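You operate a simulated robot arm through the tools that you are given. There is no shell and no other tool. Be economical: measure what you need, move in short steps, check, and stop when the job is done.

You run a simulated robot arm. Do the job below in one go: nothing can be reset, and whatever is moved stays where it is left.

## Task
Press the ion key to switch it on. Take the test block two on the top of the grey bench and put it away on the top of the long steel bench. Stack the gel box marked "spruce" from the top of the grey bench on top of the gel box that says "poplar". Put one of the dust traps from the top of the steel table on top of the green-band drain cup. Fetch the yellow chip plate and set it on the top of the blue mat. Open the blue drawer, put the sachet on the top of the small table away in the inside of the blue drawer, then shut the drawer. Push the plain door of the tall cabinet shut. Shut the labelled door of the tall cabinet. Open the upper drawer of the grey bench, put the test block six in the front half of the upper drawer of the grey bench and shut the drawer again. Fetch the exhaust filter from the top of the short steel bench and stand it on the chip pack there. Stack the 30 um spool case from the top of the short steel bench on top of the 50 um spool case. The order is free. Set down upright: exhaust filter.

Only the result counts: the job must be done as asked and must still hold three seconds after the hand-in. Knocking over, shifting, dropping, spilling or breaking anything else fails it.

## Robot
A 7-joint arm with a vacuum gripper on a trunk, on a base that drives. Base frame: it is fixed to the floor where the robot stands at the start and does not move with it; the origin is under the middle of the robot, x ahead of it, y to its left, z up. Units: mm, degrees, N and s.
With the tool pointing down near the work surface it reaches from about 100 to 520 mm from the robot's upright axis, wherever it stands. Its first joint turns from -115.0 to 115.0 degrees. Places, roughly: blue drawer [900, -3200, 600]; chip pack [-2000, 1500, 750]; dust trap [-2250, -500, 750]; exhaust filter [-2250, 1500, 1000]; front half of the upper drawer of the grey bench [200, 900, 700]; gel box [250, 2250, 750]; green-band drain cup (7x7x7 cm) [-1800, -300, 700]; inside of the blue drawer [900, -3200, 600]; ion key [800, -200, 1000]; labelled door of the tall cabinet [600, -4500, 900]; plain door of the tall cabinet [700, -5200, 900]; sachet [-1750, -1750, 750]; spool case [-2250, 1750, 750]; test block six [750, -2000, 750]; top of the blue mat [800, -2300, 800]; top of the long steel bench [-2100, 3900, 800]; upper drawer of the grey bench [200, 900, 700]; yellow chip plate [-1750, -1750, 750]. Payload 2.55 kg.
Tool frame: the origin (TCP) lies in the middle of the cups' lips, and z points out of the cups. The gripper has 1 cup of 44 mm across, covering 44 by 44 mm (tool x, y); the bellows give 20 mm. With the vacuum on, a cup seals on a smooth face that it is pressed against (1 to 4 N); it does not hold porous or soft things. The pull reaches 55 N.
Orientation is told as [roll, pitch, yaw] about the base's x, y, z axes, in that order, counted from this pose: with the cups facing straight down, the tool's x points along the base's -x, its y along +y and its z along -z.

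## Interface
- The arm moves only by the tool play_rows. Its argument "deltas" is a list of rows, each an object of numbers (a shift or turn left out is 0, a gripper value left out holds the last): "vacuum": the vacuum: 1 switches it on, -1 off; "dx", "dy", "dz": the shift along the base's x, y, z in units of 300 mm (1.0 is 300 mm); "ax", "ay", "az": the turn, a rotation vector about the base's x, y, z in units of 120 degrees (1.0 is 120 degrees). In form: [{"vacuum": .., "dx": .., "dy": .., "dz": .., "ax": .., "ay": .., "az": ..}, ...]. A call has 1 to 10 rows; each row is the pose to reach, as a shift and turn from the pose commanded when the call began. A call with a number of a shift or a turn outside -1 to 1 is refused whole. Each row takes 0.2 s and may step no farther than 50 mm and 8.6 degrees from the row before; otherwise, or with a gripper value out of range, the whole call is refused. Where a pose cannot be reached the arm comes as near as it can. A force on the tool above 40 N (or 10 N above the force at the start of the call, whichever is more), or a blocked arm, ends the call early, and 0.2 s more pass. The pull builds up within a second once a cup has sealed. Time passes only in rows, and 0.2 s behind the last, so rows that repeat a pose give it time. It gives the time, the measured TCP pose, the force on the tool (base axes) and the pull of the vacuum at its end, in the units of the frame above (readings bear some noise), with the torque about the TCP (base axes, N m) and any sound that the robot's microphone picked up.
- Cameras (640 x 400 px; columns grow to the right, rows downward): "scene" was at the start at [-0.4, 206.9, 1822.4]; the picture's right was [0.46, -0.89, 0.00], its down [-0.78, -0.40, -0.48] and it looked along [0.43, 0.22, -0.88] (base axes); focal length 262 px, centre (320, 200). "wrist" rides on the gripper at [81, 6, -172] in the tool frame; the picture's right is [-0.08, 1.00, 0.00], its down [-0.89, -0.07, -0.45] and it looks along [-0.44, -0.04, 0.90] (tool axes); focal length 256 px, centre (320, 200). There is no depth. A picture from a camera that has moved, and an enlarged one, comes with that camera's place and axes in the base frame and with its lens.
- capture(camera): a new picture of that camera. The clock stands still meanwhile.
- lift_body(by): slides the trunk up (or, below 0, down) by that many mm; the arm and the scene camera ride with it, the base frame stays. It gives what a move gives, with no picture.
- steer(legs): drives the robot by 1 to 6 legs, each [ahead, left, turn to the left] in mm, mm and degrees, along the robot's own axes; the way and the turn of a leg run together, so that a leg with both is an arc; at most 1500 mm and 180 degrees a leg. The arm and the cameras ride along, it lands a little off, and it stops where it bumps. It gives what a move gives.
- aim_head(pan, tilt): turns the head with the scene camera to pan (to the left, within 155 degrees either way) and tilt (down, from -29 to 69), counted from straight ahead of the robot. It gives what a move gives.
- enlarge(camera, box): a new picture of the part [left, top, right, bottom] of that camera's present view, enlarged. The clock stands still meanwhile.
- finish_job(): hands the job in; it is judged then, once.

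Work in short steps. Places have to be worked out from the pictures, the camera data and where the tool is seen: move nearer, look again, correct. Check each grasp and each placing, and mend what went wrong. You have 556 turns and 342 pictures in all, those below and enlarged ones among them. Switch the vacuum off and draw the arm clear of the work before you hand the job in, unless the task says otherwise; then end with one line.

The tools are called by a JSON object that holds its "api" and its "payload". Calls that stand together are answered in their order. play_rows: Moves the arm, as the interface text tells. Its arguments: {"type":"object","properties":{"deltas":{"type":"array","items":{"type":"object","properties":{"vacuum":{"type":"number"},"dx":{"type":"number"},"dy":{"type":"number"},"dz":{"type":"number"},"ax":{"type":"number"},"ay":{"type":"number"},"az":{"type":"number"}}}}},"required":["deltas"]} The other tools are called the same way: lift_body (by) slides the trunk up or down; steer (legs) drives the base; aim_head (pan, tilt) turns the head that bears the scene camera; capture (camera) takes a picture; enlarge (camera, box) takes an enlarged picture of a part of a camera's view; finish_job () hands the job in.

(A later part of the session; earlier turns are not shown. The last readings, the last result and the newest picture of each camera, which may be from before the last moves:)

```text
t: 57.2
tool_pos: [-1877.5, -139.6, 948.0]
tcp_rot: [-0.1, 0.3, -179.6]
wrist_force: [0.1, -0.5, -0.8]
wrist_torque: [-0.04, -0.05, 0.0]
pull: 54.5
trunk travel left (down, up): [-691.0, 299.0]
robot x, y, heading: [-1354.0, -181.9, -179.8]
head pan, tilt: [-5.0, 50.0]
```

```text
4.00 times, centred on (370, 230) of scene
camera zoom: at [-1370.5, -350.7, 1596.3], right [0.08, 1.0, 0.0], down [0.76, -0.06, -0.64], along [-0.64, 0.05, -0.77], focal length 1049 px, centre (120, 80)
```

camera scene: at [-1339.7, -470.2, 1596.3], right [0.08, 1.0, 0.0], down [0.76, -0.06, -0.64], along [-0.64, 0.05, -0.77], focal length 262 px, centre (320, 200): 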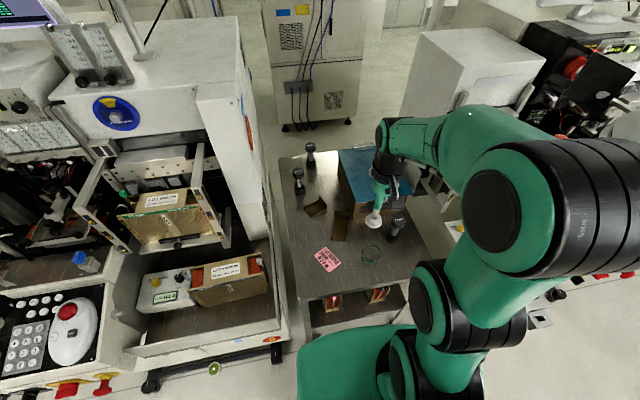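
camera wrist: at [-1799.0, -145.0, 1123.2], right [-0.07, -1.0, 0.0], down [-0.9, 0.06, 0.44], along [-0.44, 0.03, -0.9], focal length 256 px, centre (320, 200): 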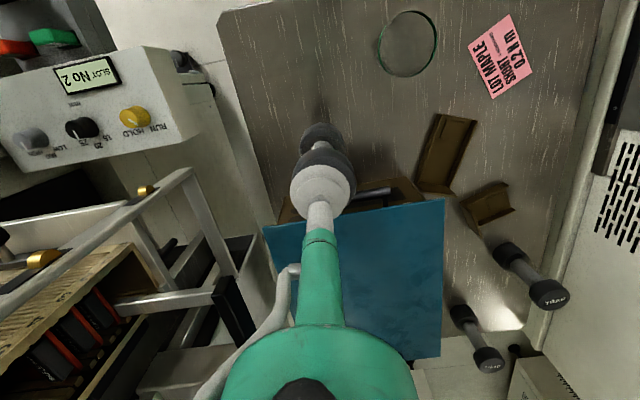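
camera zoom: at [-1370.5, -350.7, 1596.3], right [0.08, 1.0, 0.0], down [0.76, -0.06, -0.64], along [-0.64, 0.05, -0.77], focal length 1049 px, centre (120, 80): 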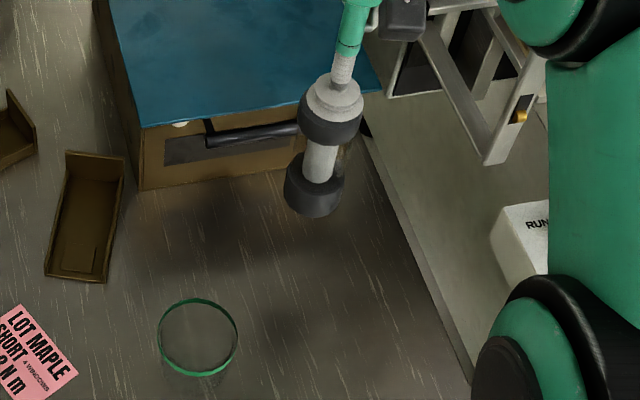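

Held. The cup's rim is at (-1773,-252,~763); I zoom in on it to see its shape.

{"api": "enlarge", "payload": {"camera": "wrist", "box": [360, 0, 456, 90]}}

{"api": "enlarge", "payload": {"camera": "scene", "box": [320, 245, 380, 285]}}

```text
4.44 times, centred on (408, 45) of wrist
camera zoom: at [-1799.0, -145.0, 1123.2], right [-0.07, -1.0, 0.0], down [-0.9, 0.06, 0.44], along [-0.44, 0.03, -0.9], focal length 1138 px, centre (-71, 889)
```

zoom: 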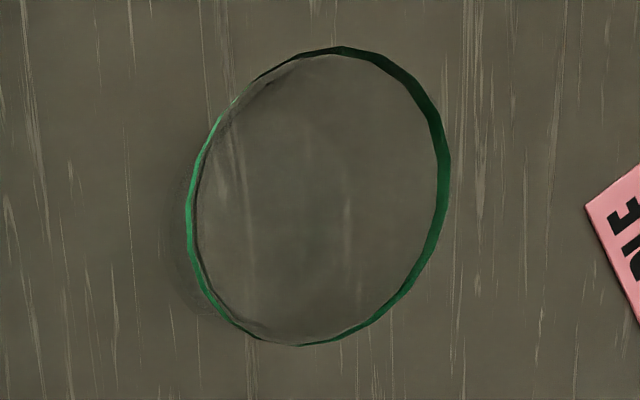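

```text
10.00 times, centred on (350, 265) of scene
camera zoom: at [-1370.5, -350.7, 1596.3], right [0.08, 1.0, 0.0], down [0.76, -0.06, -0.64], along [-0.64, 0.05, -0.77], focal length 2623 px, centre (20, -450)
```

zoom: 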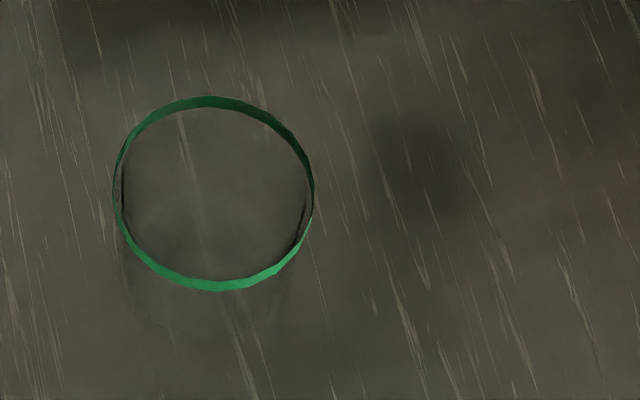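

I carry the trap over the drain cup, allowing for its slight offset in the grip (+11,-3).

{"api": "play_rows", "payload": {"deltas": [{"dx": 0.08, "dy": -0.09}, {"dx": 0.16, "dy": -0.18}, {"dx": 0.24, "dy": -0.27}, {"dx": 0.312, "dy": -0.365}, {"dx": 0.312, "dy": -0.365}]}}

{"api": "capture", "payload": {"camera": "wrist"}}

{"api": "enlarge", "payload": {"camera": "scene", "box": [290, 190, 410, 290]}}

```text
t: 58.4
tool_pos: [-1785.3, -248.3, 948.5]
tcp_rot: [-0.1, 0.3, -179.5]
wrist_force: [0.7, -0.3, -1.6]
wrist_torque: [0.0, -0.08, -0.01]
pull: 54.6
trunk travel left (down, up): [-691.0, 299.0]
robot x, y, heading: [-1356.5, -185.8, -179.5]
head pan, tilt: [-5.0, 50.0]
```

```text
300 pictures are left
camera wrist: at [-1705.0, -253.6, 1123.9], right [-0.07, -1.0, 0.0], down [-0.9, 0.06, 0.44], along [-0.44, 0.03, -0.9], focal length 256 px, centre (320, 200)
```

wrist: 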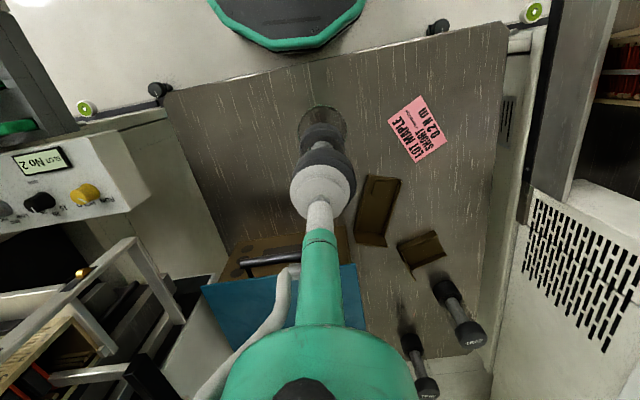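

```text
4.00 times, centred on (350, 240) of scene
camera zoom: at [-1370.6, -350.3, 1596.3], right [0.08, 1.0, 0.0], down [0.76, -0.06, -0.64], along [-0.64, 0.05, -0.77], focal length 1049 px, centre (200, 40)
```

zoom: 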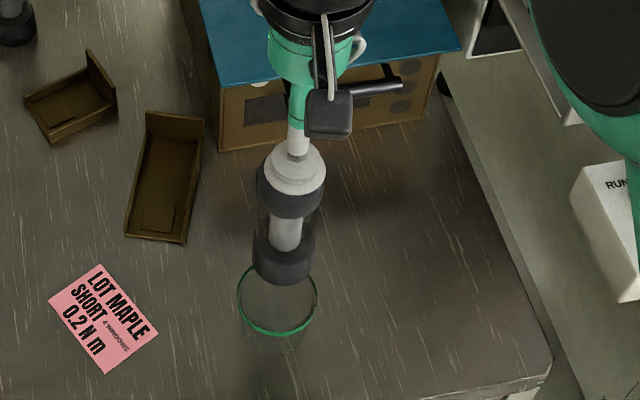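

Trap bottom is centred over the cup within ~3 mm, about 60 mm above it. I lower gently.

{"api": "play_rows", "payload": {"deltas": [{"dx": 0.01, "dz": -0.08}, {"dx": 0.01, "dz": -0.14}, {"dx": 0.01, "dz": -0.17}, {"dx": 0.01, "dz": -0.185}, {"dx": 0.01, "dz": -0.2}, {"dx": 0.01, "dz": -0.2}]}}

{"api": "enlarge", "payload": {"camera": "scene", "box": [310, 220, 400, 295]}}

{"api": "capture", "payload": {"camera": "wrist"}}

```text
t: 59.8
tool_pos: [-1780.7, -248.7, 890.8]
tcp_rot: [-0.2, 0.1, -179.6]
wrist_force: [1.2, -0.5, 10.0]
wrist_torque: [-0.15, -0.03, 0.01]
pull: 55.5
trunk travel left (down, up): [-691.0, 299.0]
robot x, y, heading: [-1357.3, -184.2, -179.7]
head pan, tilt: [-5.0, 50.0]
```

```text
5.33 times, centred on (355, 258) of scene
camera zoom: at [-1369.0, -350.6, 1596.5], right [0.08, 1.0, 0.0], down [0.76, -0.06, -0.64], along [-0.64, 0.05, -0.77], focal length 1399 px, centre (133, -107)
```

zoom: 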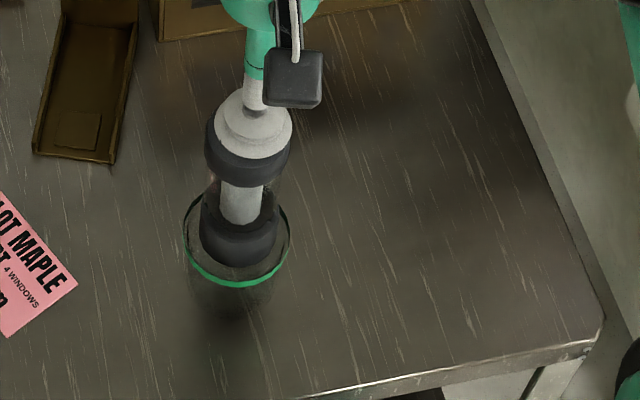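

```text
297 pictures are left
camera wrist: at [-1701.2, -254.0, 1064.9], right [-0.07, -1.0, 0.0], down [-0.89, 0.06, 0.44], along [-0.44, 0.03, -0.9], focal length 256 px, centre (320, 200)
```

wrist: 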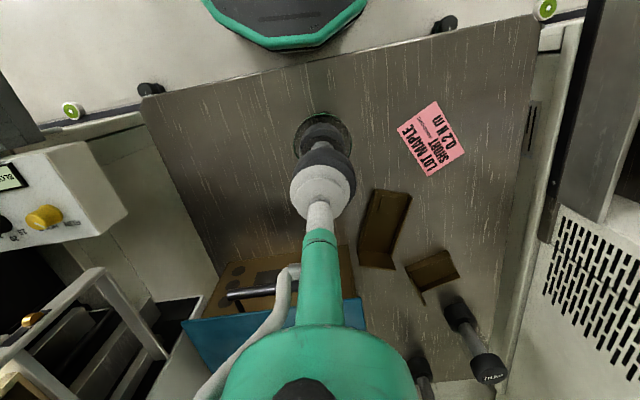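

Contact (10 N) at z≈890, centred on the cup. Release and lift off.

{"api": "play_rows", "payload": {"deltas": [{"vacuum": -1, "dz": 0.012}, {"dz": 0.012}, {"dz": 0.012}, {"dz": 0.012}, {"dz": 0.012}]}}

{"api": "play_rows", "payload": {"deltas": [{"dz": 0.03}, {"dz": 0.1}, {"dz": 0.2}, {"dz": 0.3}]}}

{"api": "enlarge", "payload": {"camera": "scene", "box": [290, 190, 410, 290]}}

```text
t: 61.0
tool_pos: [-1781.2, -248.0, 893.1]
tcp_rot: [-0.1, 0.4, -179.6]
wrist_force: [-0.6, 0.0, 0.6]
wrist_torque: [0.0, 0.02, -0.01]
pull: 0.0
trunk travel left (down, up): [-691.0, 299.0]
robot x, y, heading: [-1361.0, -183.0, -179.5]
head pan, tilt: [-5.0, 50.0]
```

```text
t: 62.0
tool_pos: [-1780.8, -249.0, 982.9]
tcp_rot: [-0.2, 0.2, -179.6]
wrist_force: [-0.2, -0.4, -0.5]
wrist_torque: [0.01, 0.01, 0.02]
pull: 0.0
trunk travel left (down, up): [-691.0, 299.0]
robot x, y, heading: [-1356.0, -179.5, -179.8]
head pan, tilt: [-5.0, 50.0]
```

```text
4.00 times, centred on (350, 240) of scene
camera zoom: at [-1369.8, -350.7, 1596.3], right [0.08, 1.0, 0.0], down [0.76, -0.06, -0.64], along [-0.64, 0.05, -0.77], focal length 1049 px, centre (200, 40)
```

zoom: 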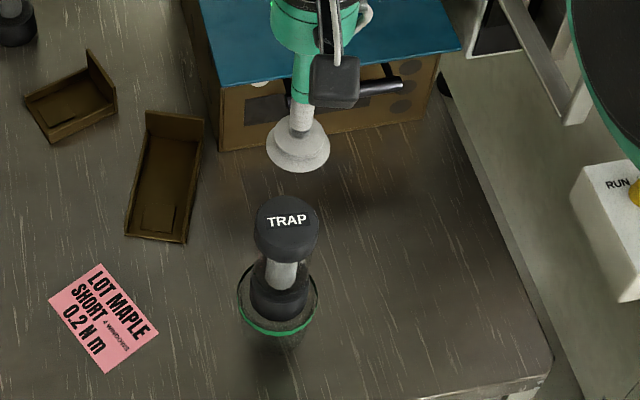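

Placed well. Now to the small table around (-1750,-1750): back off and slide left.

{"api": "steer", "payload": {"legs": [[-550, 0, 0], [0, 1450, 0]]}}

{"api": "aim_head", "payload": {"pan": 10, "tilt": 40}}

{"api": "capture", "payload": {"camera": "scene"}}

```text
t: 72.0
tool_pos: [-1212.1, -1722.0, 981.7]
tcp_rot: [-0.3, 0.3, -178.3]
wrist_force: [-0.4, 0.1, 0.3]
wrist_torque: [0.0, 0.02, 0.03]
pull: 0.1
trunk travel left (down, up): [-691.0, 299.0]
robot x, y, heading: [-784.9, -1647.8, -178.6]
head pan, tilt: [-5.0, 50.0]
```

```text
t: 72.8
tool_pos: [-1213.1, -1721.9, 982.8]
tcp_rot: [-0.1, 0.3, -178.3]
wrist_force: [1.0, 0.3, 1.2]
wrist_torque: [-0.01, -0.01, -0.02]
pull: 0.1
trunk travel left (down, up): [-691.0, 299.0]
robot x, y, heading: [-791.7, -1646.5, -178.3]
head pan, tilt: [10.0, 40.0]
```

```text
295 pictures are left
camera scene: at [-806.2, -1837.6, 1610.4], right [-0.2, 0.98, 0.0], down [0.63, 0.13, -0.77], along [-0.75, -0.15, -0.64], focal length 262 px, centre (320, 200)
```

scene: 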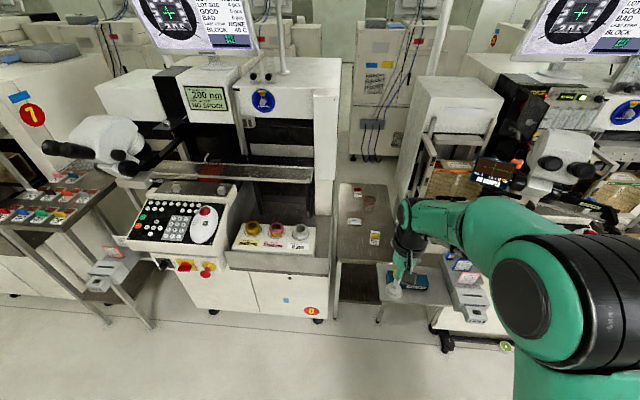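

{"api": "enlarge", "payload": {"camera": "scene", "box": [310, 170, 490, 340]}}

{"api": "capture", "payload": {"camera": "wrist"}}

```text
2.35 times, centred on (400, 255) of scene
camera zoom: at [-806.2, -1837.6, 1610.4], right [-0.2, 0.98, 0.0], down [0.63, 0.13, -0.77], along [-0.75, -0.15, -0.64], focal length 617 px, centre (132, 71)
```

zoom: 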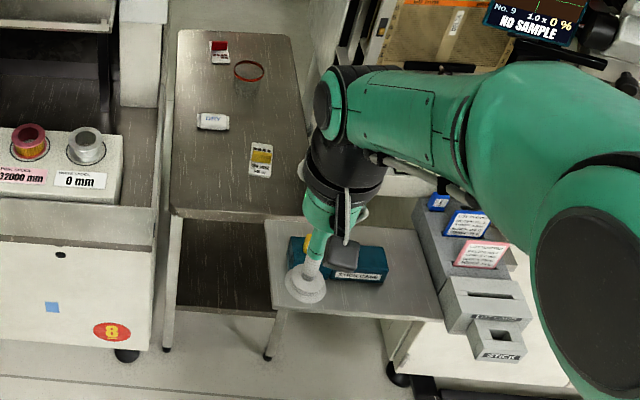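

```text
293 pictures are left
camera wrist: at [-1133.4, -1726.7, 1156.8], right [-0.05, -1.0, 0.0], down [-0.9, 0.04, 0.44], along [-0.44, 0.03, -0.9], focal length 256 px, centre (320, 200)
```

wrist: 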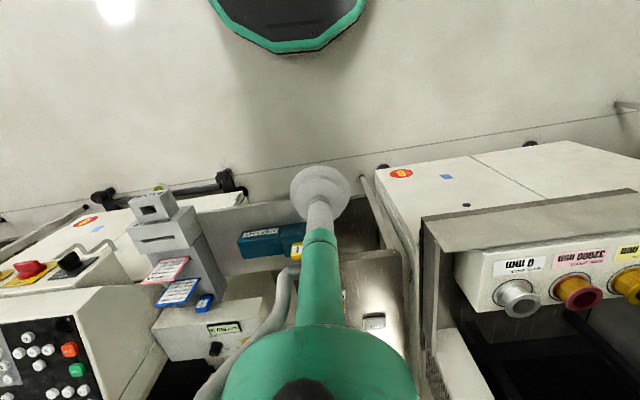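

I recentre the arm, then drive closer to the small table.

{"api": "play_rows", "payload": {"deltas": [{"dx": 0.1, "dy": 0.1}, {"dx": 0.2, "dy": 0.2}, {"dx": 0.25, "dy": 0.27}]}}

{"api": "steer", "payload": {"legs": [[365, 150, -1.7]]}}

{"api": "aim_head", "payload": {"pan": 0, "tilt": 55}}

{"api": "capture", "payload": {"camera": "scene"}}

{"api": "capture", "payload": {"camera": "wrist"}}

```text
t: 73.6
tool_pos: [-1135.9, -1640.9, 983.0]
tcp_rot: [-0.1, 0.2, -178.4]
wrist_force: [0.2, -0.5, 0.2]
wrist_torque: [-0.04, 0.0, 0.0]
pull: 0.0
trunk travel left (down, up): [-691.0, 299.0]
robot x, y, heading: [-789.9, -1646.2, -178.5]
head pan, tilt: [10.0, 40.0]
```

```text
t: 76.1
tool_pos: [-1504.2, -1786.9, 981.8]
tcp_rot: [-0.1, 0.3, 180.0]
wrist_force: [-0.5, -0.2, -0.3]
wrist_torque: [0.04, -0.01, 0.02]
pull: 0.1
trunk travel left (down, up): [-691.0, 299.0]
robot x, y, heading: [-1157.6, -1801.6, 179.8]
head pan, tilt: [10.0, 40.0]
```

```text
t: 76.8
tool_pos: [-1504.0, -1786.3, 982.3]
tcp_rot: [0.0, 0.4, 179.9]
wrist_force: [-0.3, 0.0, -0.4]
wrist_torque: [0.0, 0.01, 0.01]
pull: 0.0
trunk travel left (down, up): [-691.0, 299.0]
robot x, y, heading: [-1156.6, -1799.8, 179.7]
head pan, tilt: [0.0, 55.0]
```

```text
292 pictures are left
camera scene: at [-1167.5, -1977.9, 1589.8], right [0.0, 1.0, 0.0], down [0.82, 0.0, -0.57], along [-0.57, 0.0, -0.82], focal length 262 px, centre (320, 200)
```

scene: 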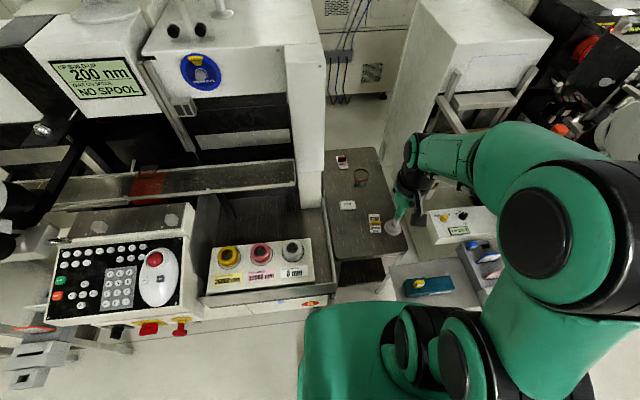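

```text
291 pictures are left
camera wrist: at [-1424.7, -1793.2, 1156.9], right [-0.08, -1.0, 0.0], down [-0.89, 0.07, 0.44], along [-0.44, 0.04, -0.9], focal length 256 px, centre (320, 200)
```

wrist: 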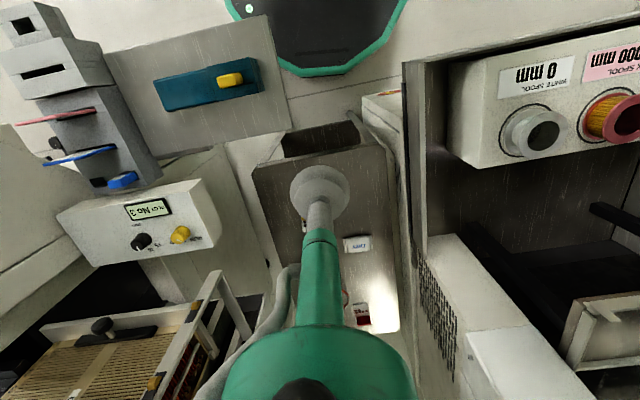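

{"api": "enlarge", "payload": {"camera": "scene", "box": [320, 140, 480, 300]}}

```text
2.50 times, centred on (400, 220) of scene
camera zoom: at [-1167.5, -1977.9, 1589.8], right [0.0, 1.0, 0.0], down [0.82, 0.0, -0.57], along [-0.57, 0.0, -0.82], focal length 656 px, centre (120, 150)
```

zoom: 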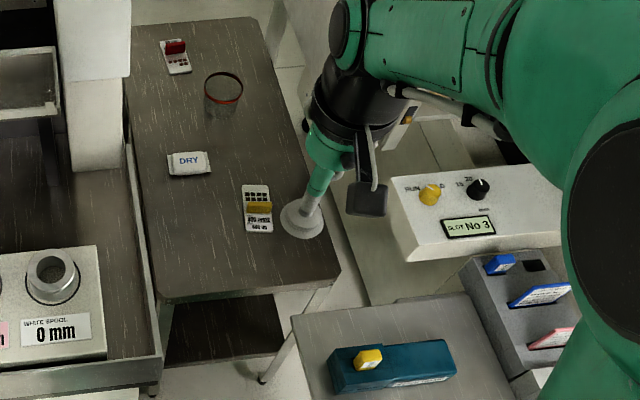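

The sachet is the "DRY" packet, and the yellow chip plate is the small plate with the yellow band. I move the tool aside to see the plate with the wrist camera.

{"api": "play_rows", "payload": {"deltas": [{"dx": 0.1, "dz": -0.1}, {"dx": 0.2, "dz": -0.2, "dy": -0.05}, {"dx": 0.26, "dz": -0.3, "dy": -0.15}]}}

{"api": "capture", "payload": {"camera": "wrist"}}

{"api": "enlarge", "payload": {"camera": "wrist", "box": [250, 180, 410, 280]}}

{"api": "enlarge", "payload": {"camera": "scene", "box": [335, 150, 415, 250]}}

```text
t: 77.6
tool_pos: [-1427.9, -1829.4, 891.4]
tcp_rot: [-0.2, 0.3, 179.9]
wrist_force: [-0.4, -1.5, 0.0]
wrist_torque: [0.02, -0.03, 0.03]
pull: 0.0
trunk travel left (down, up): [-691.0, 299.0]
robot x, y, heading: [-1154.5, -1800.4, 179.8]
head pan, tilt: [0.0, 55.0]
```

```text
289 pictures are left
camera wrist: at [-1348.6, -1836.7, 1065.5], right [-0.08, -1.0, 0.0], down [-0.89, 0.07, 0.44], along [-0.44, 0.04, -0.9], focal length 256 px, centre (320, 200)
```

wrist: 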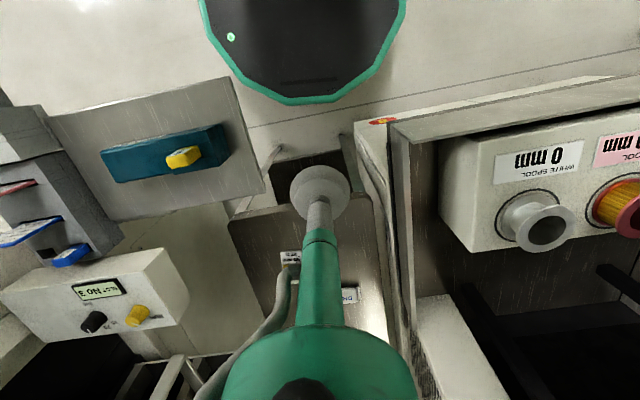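

```text
4.00 times, centred on (330, 230) of wrist
camera zoom: at [-1348.6, -1836.7, 1065.5], right [-0.08, -1.0, 0.0], down [-0.89, 0.07, 0.44], along [-0.44, 0.04, -0.9], focal length 1024 px, centre (280, 80)
```

zoom: 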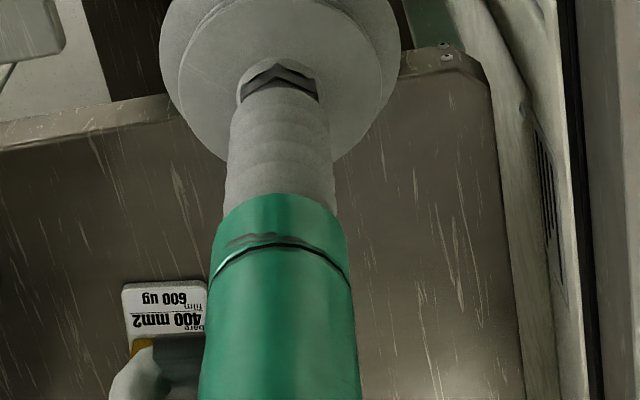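

```text
4.00 times, centred on (375, 200) of scene
camera zoom: at [-1168.1, -1978.6, 1589.7], right [0.0, 1.0, 0.0], down [0.82, 0.0, -0.57], along [-0.57, 0.0, -0.82], focal length 1049 px, centre (100, 200)
```

zoom: 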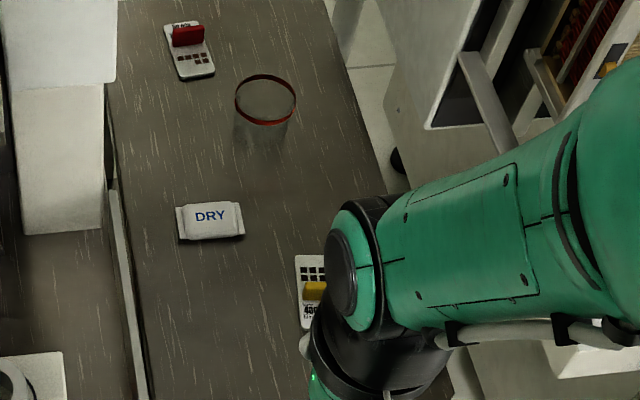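

{"api": "play_rows", "payload": {"deltas": [{"dx": -0.15}, {"dx": -0.3, "dy": -0.03}, {"dx": -0.42, "dy": -0.06}]}}

{"api": "capture", "payload": {"camera": "wrist"}}

{"api": "enlarge", "payload": {"camera": "wrist", "box": [220, 120, 380, 300]}}

{"api": "enlarge", "payload": {"camera": "scene", "box": [335, 150, 415, 250]}}

```text
t: 78.4
tool_pos: [-1554.6, -1847.9, 891.0]
tcp_rot: [-0.2, 0.3, 179.8]
wrist_force: [-0.6, -0.6, -0.8]
wrist_torque: [-0.03, -0.05, 0.0]
pull: 0.1
trunk travel left (down, up): [-691.0, 299.0]
robot x, y, heading: [-1160.2, -1802.0, 180.0]
head pan, tilt: [0.0, 55.0]
```

```text
286 pictures are left
camera wrist: at [-1476.0, -1853.9, 1066.4], right [-0.08, -1.0, 0.0], down [-0.9, 0.07, 0.44], along [-0.44, 0.04, -0.9], focal length 256 px, centre (320, 200)
```

wrist: 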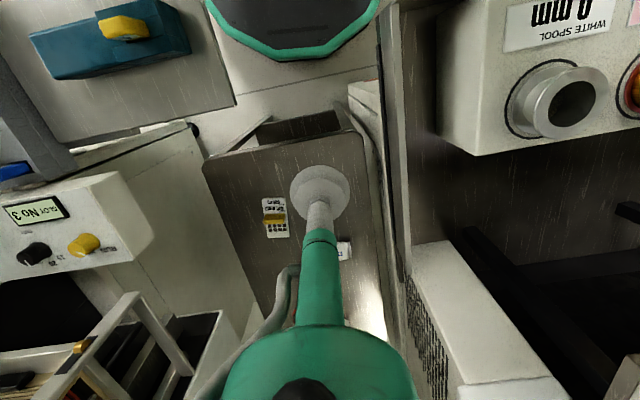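

```text
2.22 times, centred on (300, 210) of wrist
camera zoom: at [-1476.0, -1853.9, 1066.4], right [-0.08, -1.0, 0.0], down [-0.9, 0.07, 0.44], along [-0.44, 0.04, -0.9], focal length 569 px, centre (364, 178)
```

zoom: 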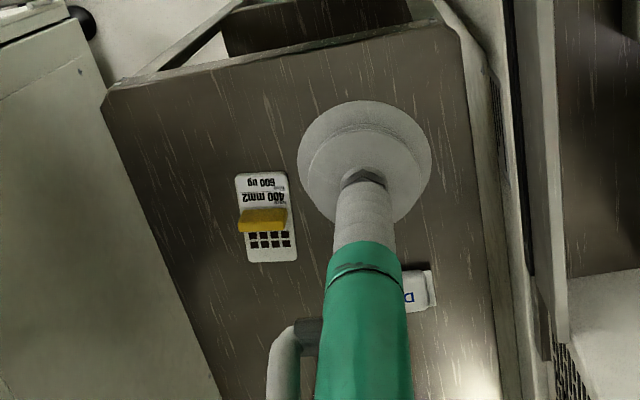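

```text
4.00 times, centred on (375, 200) of scene
camera zoom: at [-1168.9, -1978.1, 1589.7], right [0.0, 1.0, 0.0], down [0.82, 0.0, -0.57], along [-0.57, 0.0, -0.82], focal length 1049 px, centre (100, 200)
```

zoom: 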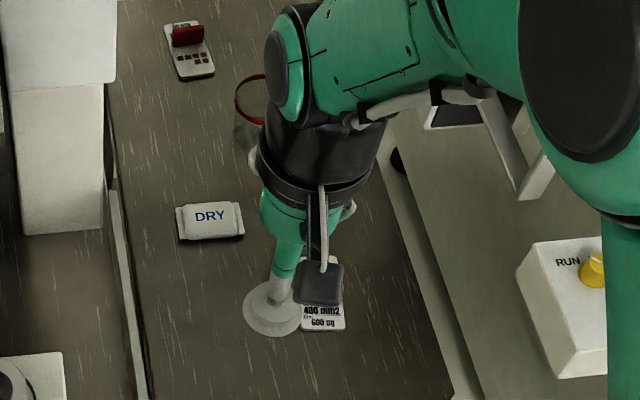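

The table turns out low (z≈615), putting the plate at about (-1727,-1741). I lower the trunk for a close look at the plate's shape.

{"api": "lift_body", "payload": {"by": -130}}

{"api": "play_rows", "payload": {"deltas": [{"dy": 0.1, "dx": -0.05}, {"dy": 0.25, "dx": -0.1}, {"dy": 0.35, "dx": -0.13}, {"dy": 0.35, "dx": -0.13}]}}

{"api": "capture", "payload": {"camera": "wrist"}}

{"api": "capture", "payload": {"camera": "scene"}}

```text
t: 80.0
tool_pos: [-1554.6, -1847.2, 762.3]
tcp_rot: [-0.1, 0.3, 179.9]
wrist_force: [0.0, 0.6, -0.4]
wrist_torque: [0.02, 0.01, 0.0]
pull: 0.0
trunk travel left (down, up): [-561.0, 429.0]
robot x, y, heading: [-1158.1, -1803.0, 179.6]
head pan, tilt: [0.0, 55.0]
```

```text
t: 81.0
tool_pos: [-1594.6, -1741.0, 762.0]
tcp_rot: [-0.1, 0.3, 180.0]
wrist_force: [-0.1, -0.3, -0.4]
wrist_torque: [0.03, 0.01, 0.02]
pull: 0.1
trunk travel left (down, up): [-561.0, 429.0]
robot x, y, heading: [-1159.0, -1802.7, 179.9]
head pan, tilt: [0.0, 55.0]
```

```text
283 pictures are left
camera wrist: at [-1514.6, -1748.1, 935.6], right [-0.08, -1.0, 0.0], down [-0.89, 0.07, 0.44], along [-0.44, 0.04, -0.9], focal length 256 px, centre (320, 200)
```

wrist: 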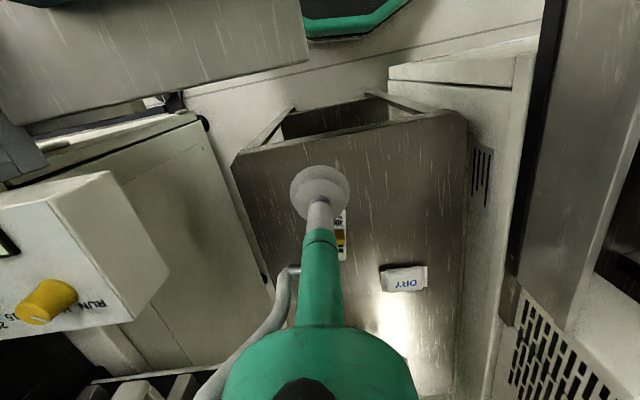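

```text
282 pictures are left
camera scene: at [-1167.4, -1977.9, 1459.8], right [0.0, 1.0, 0.0], down [0.82, 0.0, -0.57], along [-0.57, 0.0, -0.82], focal length 262 px, centre (320, 200)
```

scene: 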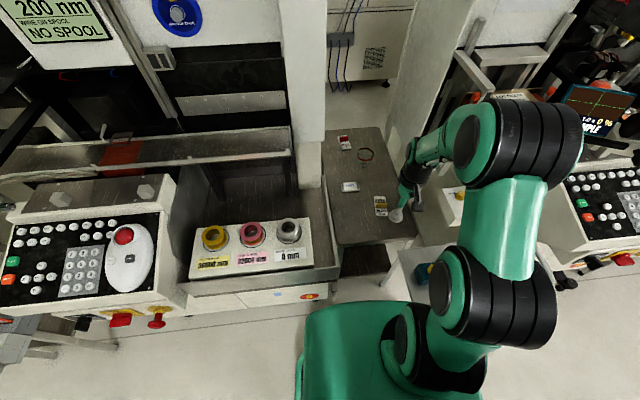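

{"api": "enlarge", "payload": {"camera": "scene", "box": [330, 120, 410, 220]}}

{"api": "enlarge", "payload": {"camera": "wrist", "box": [280, 190, 440, 300]}}

```text
4.00 times, centred on (370, 170) of scene
camera zoom: at [-1167.4, -1977.9, 1459.8], right [0.0, 1.0, 0.0], down [0.82, 0.0, -0.57], along [-0.57, 0.0, -0.82], focal length 1049 px, centre (120, 320)
```

zoom: 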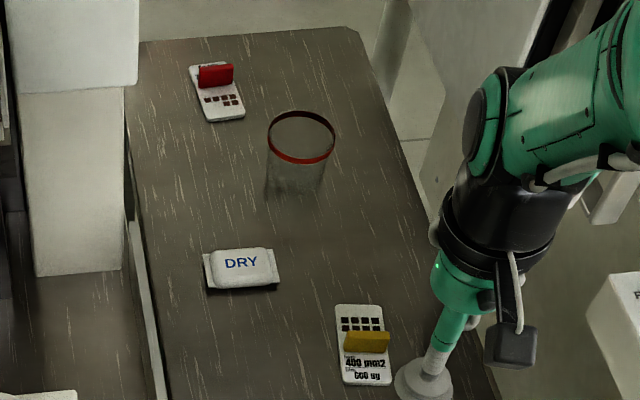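

```text
3.64 times, centred on (360, 245) of wrist
camera zoom: at [-1514.6, -1748.1, 935.6], right [-0.08, -1.0, 0.0], down [-0.89, 0.07, 0.44], along [-0.44, 0.04, -0.9], focal length 931 px, centre (174, 36)
```

zoom: 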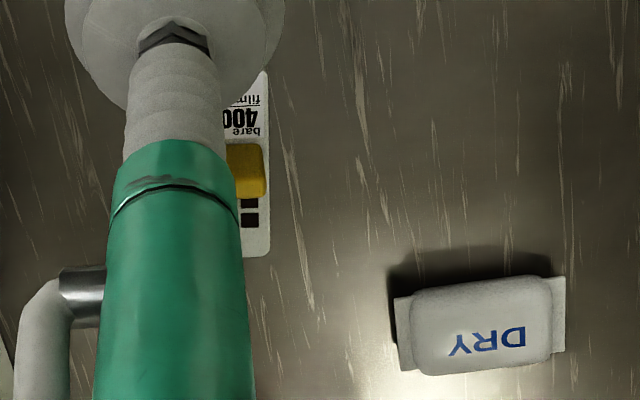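

The plate has an upright yellow fin; the label half in front of it (about 45x38 mm) is where the cup could seal, at about (-1697,-1744,620). I move above it.

{"api": "play_rows", "payload": {"deltas": [{"dx": -0.15, "dz": -0.02}, {"dx": -0.3, "dy": -0.01, "dz": -0.06}, {"dx": -0.34, "dy": -0.01, "dz": -0.14}, {"dx": -0.34, "dy": -0.01, "dz": -0.25}, {"dx": -0.34, "dy": -0.01, "dz": -0.25}]}}

{"api": "enlarge", "payload": {"camera": "scene", "box": [340, 150, 420, 230]}}

{"api": "capture", "payload": {"camera": "wrist"}}

```text
t: 82.2
tool_pos: [-1697.6, -1745.3, 687.9]
tcp_rot: [-0.2, 0.2, 179.9]
wrist_force: [0.2, -0.7, 0.7]
wrist_torque: [0.0, 0.01, 0.0]
pull: 0.0
trunk travel left (down, up): [-561.0, 429.0]
robot x, y, heading: [-1157.1, -1801.5, 179.8]
head pan, tilt: [0.0, 55.0]
```

```text
5.00 times, centred on (380, 190) of scene
camera zoom: at [-1167.4, -1977.8, 1459.8], right [0.0, 1.0, 0.0], down [0.82, 0.0, -0.57], along [-0.57, 0.0, -0.82], focal length 1311 px, centre (20, 250)
```

zoom: 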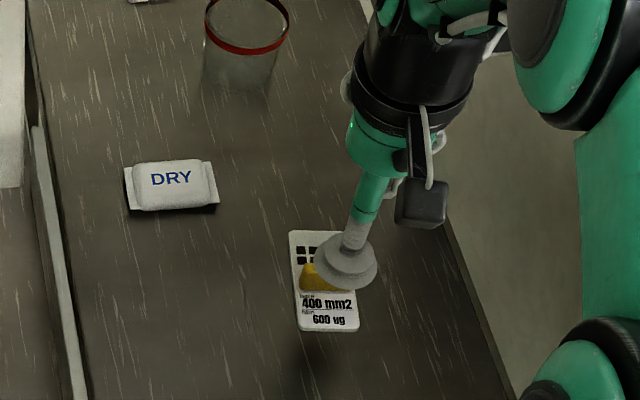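

```text
278 pictures are left
camera wrist: at [-1617.1, -1751.9, 861.4], right [-0.08, -1.0, 0.0], down [-0.89, 0.07, 0.44], along [-0.44, 0.04, -0.9], focal length 256 px, centre (320, 200)
```

wrist: 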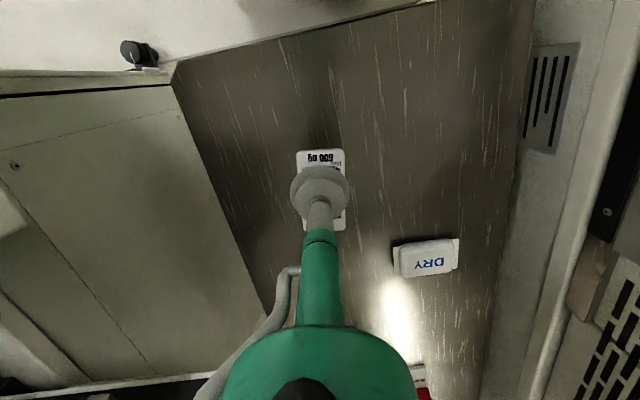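

Aligned with the label half. Vacuum on, descend slowly.

{"api": "play_rows", "payload": {"deltas": [{"vacuum": 1, "dz": -0.1}, {"dz": -0.16}, {"dz": -0.19}, {"dz": -0.21}, {"dz": -0.22}, {"dz": -0.22}]}}

```text
t: 83.6
tool_pos: [-1696.5, -1744.3, 625.4]
tcp_rot: [-0.1, -0.2, 179.9]
wrist_force: [7.3, -1.9, 27.7]
wrist_torque: [0.08, 0.81, 0.02]
pull: 0.0
trunk travel left (down, up): [-561.0, 429.0]
robot x, y, heading: [-1158.5, -1803.4, 179.8]
head pan, tilt: [0.0, 55.0]
```

Force is off-centre toward the fin side: the cup is riding on the fin. I rise and look.

{"api": "play_rows", "payload": {"deltas": [{"dz": 0.05}, {"dz": 0.12}, {"dz": 0.18}]}}

{"api": "enlarge", "payload": {"camera": "scene", "box": [350, 170, 410, 230]}}

{"api": "enlarge", "payload": {"camera": "wrist", "box": [270, 130, 370, 230]}}

```text
t: 84.4
tool_pos: [-1694.5, -1743.9, 673.7]
tcp_rot: [-0.1, 0.4, 179.9]
wrist_force: [-0.7, -1.2, 1.0]
wrist_torque: [0.02, 0.02, 0.0]
pull: 0.0
trunk travel left (down, up): [-561.0, 429.0]
robot x, y, heading: [-1156.7, -1800.4, 180.1]
head pan, tilt: [0.0, 55.0]
```

```text
6.67 times, centred on (380, 200) of scene
camera zoom: at [-1167.2, -1977.8, 1459.7], right [0.0, 1.0, 0.0], down [0.82, 0.0, -0.57], along [-0.57, 0.0, -0.82], focal length 1748 px, centre (-80, 200)
```

zoom: 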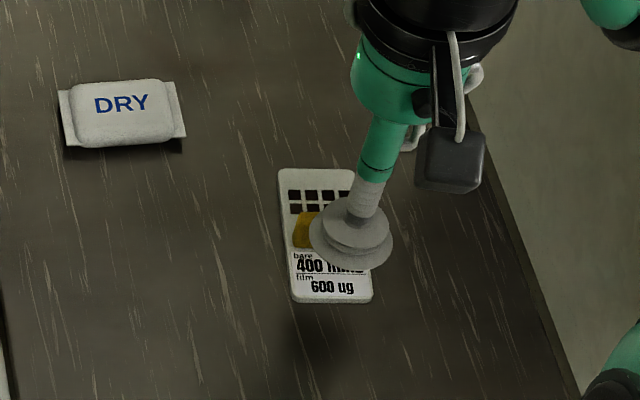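

```text
4.00 times, centred on (320, 180) of wrist
camera zoom: at [-1615.2, -1751.0, 847.8], right [-0.08, -1.0, 0.0], down [-0.9, 0.07, 0.44], along [-0.44, 0.04, -0.9], focal length 1024 px, centre (320, 280)
```

zoom: 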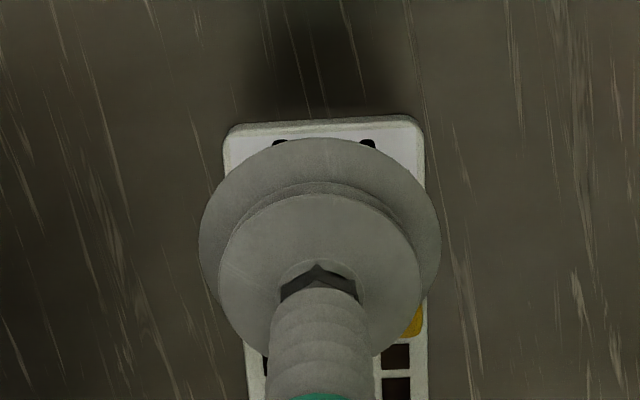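

The label half is only ~33 mm deep; the rear half (behind the fin, centred ≈(-1744,-1745)) is ~50 mm. I lift, advance the base 50 mm and look at the rear half.

{"api": "play_rows", "payload": {"deltas": [{"vacuum": -1, "dz": 0.15}, {"dz": 0.3}]}}

{"api": "steer", "payload": {"legs": [[48, -30, 0]]}}

{"api": "play_rows", "payload": {"deltas": [{"dy": -0.12, "dx": 0.1}, {"dy": -0.27, "dx": 0.15}, {"dy": -0.4, "dx": 0.15}]}}

{"api": "enlarge", "payload": {"camera": "wrist", "box": [200, 130, 360, 290]}}

{"api": "enlarge", "payload": {"camera": "scene", "box": [350, 150, 410, 220]}}

```text
t: 85.0
tool_pos: [-1696.5, -1746.2, 764.4]
tcp_rot: [-0.1, 0.2, 179.9]
wrist_force: [1.8, -0.3, -0.2]
wrist_torque: [0.0, 0.02, -0.01]
pull: 0.1
trunk travel left (down, up): [-561.0, 429.0]
robot x, y, heading: [-1154.3, -1802.7, 179.8]
head pan, tilt: [0.0, 55.0]
```

```text
t: 86.0
tool_pos: [-1746.5, -1716.2, 764.6]
tcp_rot: [-0.2, 0.3, 179.9]
wrist_force: [0.7, 0.0, 0.1]
wrist_torque: [-0.02, -0.01, 0.01]
pull: 0.0
trunk travel left (down, up): [-561.0, 429.0]
robot x, y, heading: [-1202.9, -1772.7, 180.1]
head pan, tilt: [0.0, 55.0]
```

```text
t: 86.8
tool_pos: [-1701.9, -1836.9, 765.0]
tcp_rot: [-0.3, 0.3, 179.9]
wrist_force: [0.2, 0.4, 0.1]
wrist_torque: [0.0, 0.01, 0.0]
pull: 0.1
trunk travel left (down, up): [-561.0, 429.0]
robot x, y, heading: [-1207.1, -1771.7, 179.7]
head pan, tilt: [0.0, 55.0]
```

```text
2.50 times, centred on (280, 210) of wrist
camera zoom: at [-1622.1, -1844.0, 938.3], right [-0.08, -1.0, 0.0], down [-0.89, 0.07, 0.44], along [-0.44, 0.04, -0.9], focal length 640 px, centre (420, 175)
```

zoom: 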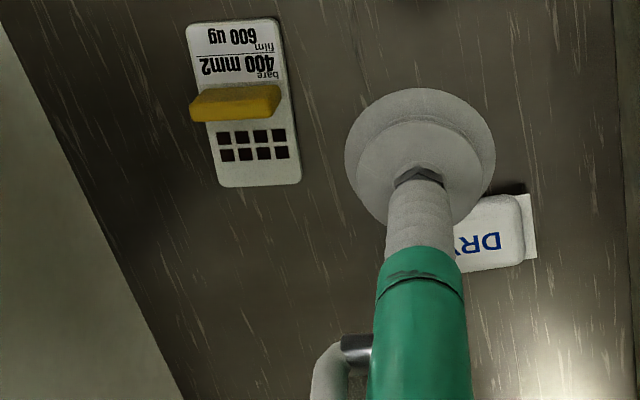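

```text
5.71 times, centred on (380, 185) of scene
camera zoom: at [-1216.2, -1948.2, 1459.7], right [0.0, 1.0, 0.0], down [0.82, 0.0, -0.57], along [-0.57, 0.0, -0.82], focal length 1499 px, centre (-23, 286)
```

zoom: 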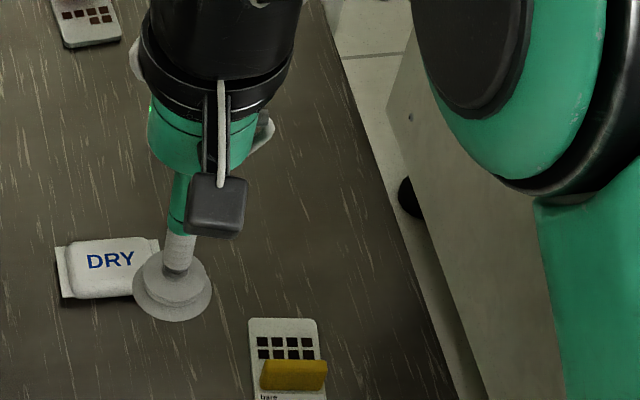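

The plate lies at z≈612: rear half spans x≈-1733..-1780, centre (-1757,-1740). I move the tool over it to check reach.

{"api": "play_rows", "payload": {"deltas": [{"dx": -0.05, "dy": 0.12}, {"dx": -0.12, "dy": 0.24}, {"dx": -0.183, "dy": 0.323}, {"dx": -0.183, "dy": 0.323, "dz": -0.15}, {"dx": -0.183, "dy": 0.323, "dz": -0.29}, {"dx": -0.183, "dy": 0.323, "dz": -0.29}]}}

{"api": "enlarge", "payload": {"camera": "wrist", "box": [270, 120, 370, 230]}}

{"api": "enlarge", "payload": {"camera": "scene", "box": [350, 150, 410, 220]}}

```text
t: 88.2
tool_pos: [-1758.4, -1740.3, 678.1]
tcp_rot: [-0.2, 0.3, 179.9]
wrist_force: [-0.3, -0.1, 0.6]
wrist_torque: [0.0, -0.02, -0.02]
pull: 0.1
trunk travel left (down, up): [-561.0, 429.0]
robot x, y, heading: [-1203.6, -1768.6, 179.9]
head pan, tilt: [0.0, 55.0]
```

```text
3.64 times, centred on (320, 175) of wrist
camera zoom: at [-1677.2, -1746.6, 851.5], right [-0.08, -1.0, 0.0], down [-0.89, 0.07, 0.44], along [-0.44, 0.04, -0.9], focal length 931 px, centre (320, 291)
```

zoom: 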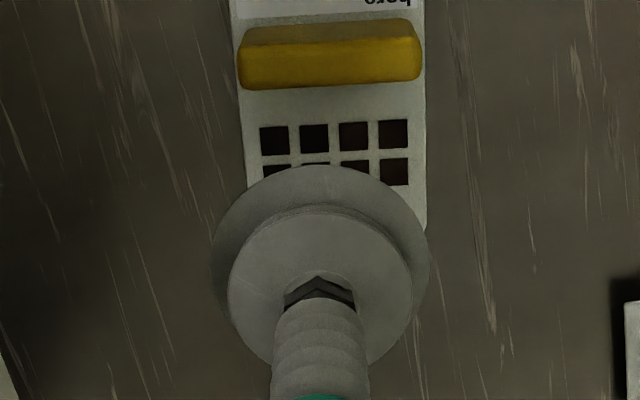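

```text
5.71 times, centred on (380, 185) of scene
camera zoom: at [-1215.9, -1947.6, 1459.8], right [0.0, 1.0, 0.0], down [0.82, 0.0, -0.57], along [-0.57, 0.0, -0.82], focal length 1499 px, centre (-23, 286)
```

zoom: 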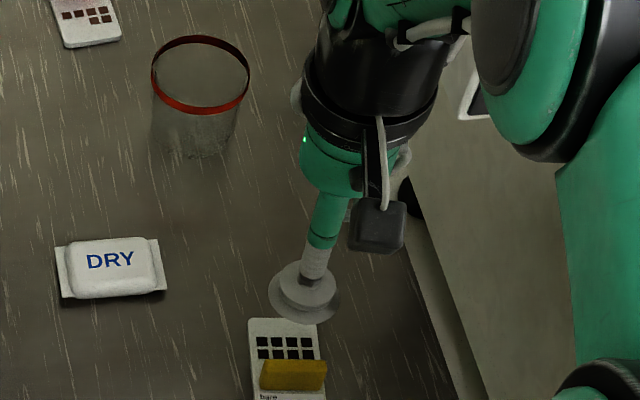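

Reach is fine. Small correction (+x 3, -y 4), then descend with vacuum on.

{"api": "play_rows", "payload": {"deltas": [{"vacuum": 1, "dx": 0.01, "dy": -0.014, "dz": -0.06}, {"dx": 0.01, "dy": -0.014, "dz": -0.14}, {"dx": 0.01, "dy": -0.014, "dz": -0.18}, {"dx": 0.01, "dy": -0.014, "dz": -0.2}, {"dx": 0.01, "dy": -0.014, "dz": -0.22}, {"dx": 0.01, "dy": -0.014, "dz": -0.22}, {"dx": 0.01, "dy": -0.014, "dz": -0.22}]}}

```text
t: 89.2
tool_pos: [-1752.2, -1743.4, 623.4]
tcp_rot: [0.0, 0.1, 180.1]
wrist_force: [10.8, -0.5, 18.5]
wrist_torque: [-0.15, -0.05, 0.02]
pull: 55.0
trunk travel left (down, up): [-561.0, 429.0]
robot x, y, heading: [-1206.5, -1773.8, 179.9]
head pan, tilt: [0.0, 55.0]
stopped in row 5: the force on the tool passed its limit (the readings are from after the stop); the commanded pose is now the measured one
```

Sealed (pull 55). Lift straight up and check.

{"api": "play_rows", "payload": {"deltas": [{"dz": 0.05}, {"dz": 0.15}, {"dz": 0.3}, {"dz": 0.45}, {"dz": 0.6}]}}

{"api": "enlarge", "payload": {"camera": "wrist", "box": [240, 100, 400, 230]}}

{"api": "capture", "payload": {"camera": "scene"}}

```text
t: 90.4
tool_pos: [-1754.1, -1743.3, 800.5]
tcp_rot: [-0.1, 0.2, 179.8]
wrist_force: [0.2, 0.8, -0.6]
wrist_torque: [-0.02, -0.04, 0.0]
pull: 54.4
trunk travel left (down, up): [-561.0, 429.0]
robot x, y, heading: [-1205.4, -1772.5, 180.0]
head pan, tilt: [0.0, 55.0]
```

```text
3.08 times, centred on (320, 165) of wrist
camera zoom: at [-1673.9, -1749.3, 974.2], right [-0.08, -1.0, 0.0], down [-0.89, 0.07, 0.44], along [-0.44, 0.04, -0.9], focal length 788 px, centre (320, 308)
```

zoom: 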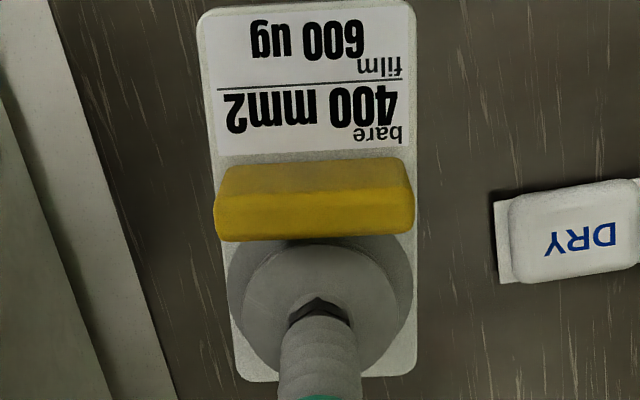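

```text
270 pictures are left
camera scene: at [-1214.9, -1947.7, 1459.7], right [0.0, 1.0, 0.0], down [0.82, 0.0, -0.57], along [-0.57, 0.0, -0.82], focal length 262 px, centre (320, 200)
```

scene: 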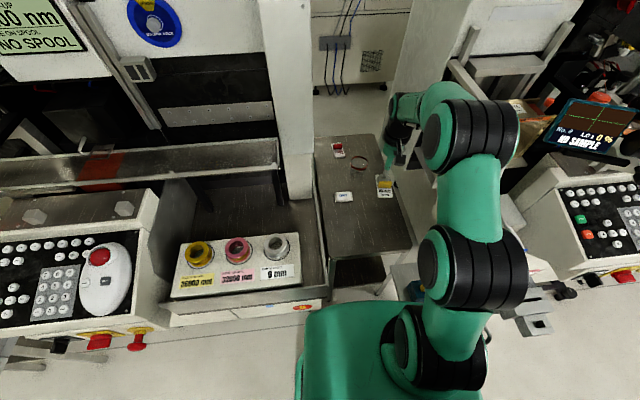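

The plate is held. I retract, raise, back out and drive over toward the white bench with the blue mat.

{"api": "lift_body", "payload": {"by": 250}}

{"api": "play_rows", "payload": {"deltas": [{"dx": 0.16}, {"dx": 0.32}, {"dx": 0.48}, {"dx": 0.6}]}}

{"api": "steer", "payload": {"legs": [[-500, 0, 0], [0, 0, 180], [700, -450, 0]]}}

{"api": "aim_head", "payload": {"pan": -10, "tilt": 35}}

{"api": "capture", "payload": {"camera": "scene"}}

```text
t: 93.0
tool_pos: [-1756.2, -1743.5, 1051.0]
tcp_rot: [-0.1, 0.2, 180.0]
wrist_force: [-0.2, -1.1, -0.1]
wrist_torque: [0.01, -0.03, -0.02]
pull: 55.7
trunk travel left (down, up): [-811.0, 179.0]
robot x, y, heading: [-1203.5, -1771.4, 179.8]
head pan, tilt: [0.0, 55.0]
```

```text
t: 94.0
tool_pos: [-1572.8, -1744.6, 1049.5]
tcp_rot: [-0.2, 0.1, 180.0]
wrist_force: [-0.2, 0.2, -1.3]
wrist_torque: [0.0, -0.03, 0.02]
pull: 54.9
trunk travel left (down, up): [-811.0, 179.0]
robot x, y, heading: [-1202.8, -1771.4, 180.0]
head pan, tilt: [0.0, 55.0]
```

```text
t: 108.4
tool_pos: [363.1, -2242.5, 1049.0]
tcp_rot: [0.0, 0.2, 0.2]
wrist_force: [-0.8, 0.5, -0.8]
wrist_torque: [0.02, 0.01, 0.03]
pull: 54.6
trunk travel left (down, up): [-811.0, 179.0]
robot x, y, heading: [-8.1, -2213.7, 0.2]
head pan, tilt: [0.0, 55.0]
```

```text
t: 109.2
tool_pos: [363.0, -2241.4, 1049.7]
tcp_rot: [-0.1, 0.1, 0.1]
wrist_force: [-0.2, -0.2, -0.9]
wrist_torque: [-0.03, 0.03, 0.01]
pull: 54.8
trunk travel left (down, up): [-811.0, 179.0]
robot x, y, heading: [-5.3, -2214.1, -0.1]
head pan, tilt: [-10.0, 35.0]
```

```text
269 pictures are left
camera scene: at [22.3, -2053.8, 1737.9], right [-0.17, -0.99, 0.0], down [-0.57, 0.1, -0.82], along [0.81, -0.14, -0.57], focal length 262 px, centre (320, 200)
```

scene: 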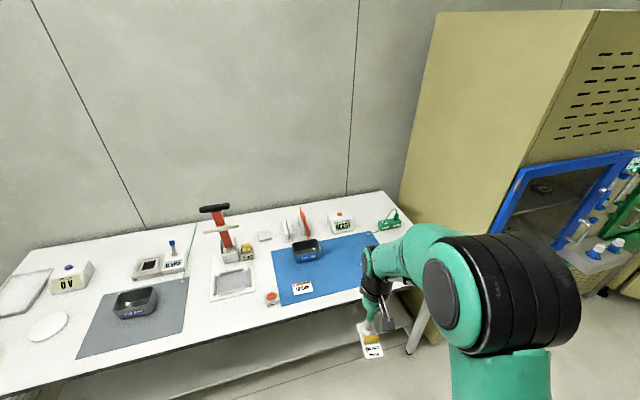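

{"api": "enlarge", "payload": {"camera": "scene", "box": [240, 210, 420, 320]}}

{"api": "enlarge", "payload": {"camera": "scene", "box": [0, 180, 280, 360]}}

```text
3.56 times, centred on (330, 265) of scene
camera zoom: at [22.3, -2053.8, 1737.9], right [-0.17, -0.99, 0.0], down [-0.57, 0.1, -0.82], along [0.81, -0.14, -0.57], focal length 932 px, centre (284, -31)
```

zoom: 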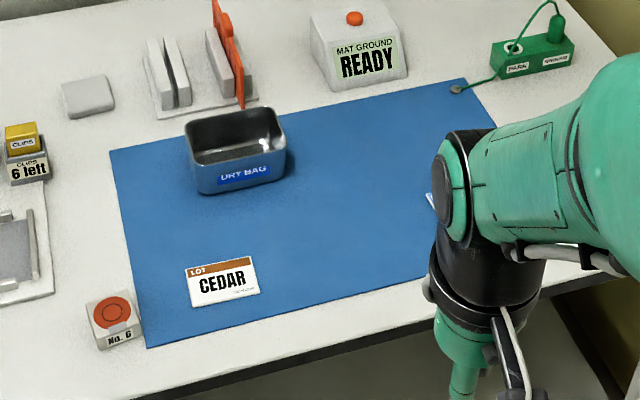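

```text
2.22 times, centred on (140, 270) of scene
camera zoom: at [22.3, -2053.8, 1737.9], right [-0.17, -0.99, 0.0], down [-0.57, 0.1, -0.82], along [0.81, -0.14, -0.57], focal length 583 px, centre (720, 44)
```

zoom: 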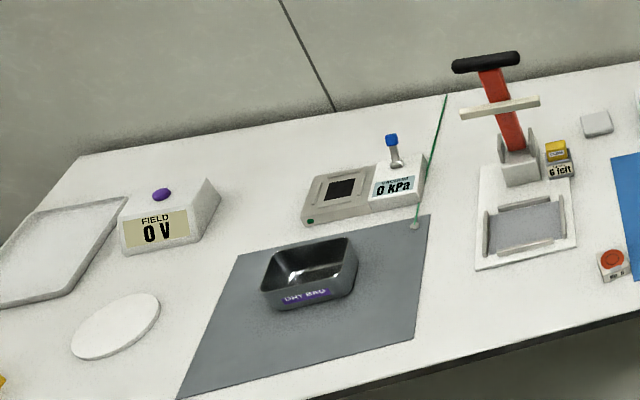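

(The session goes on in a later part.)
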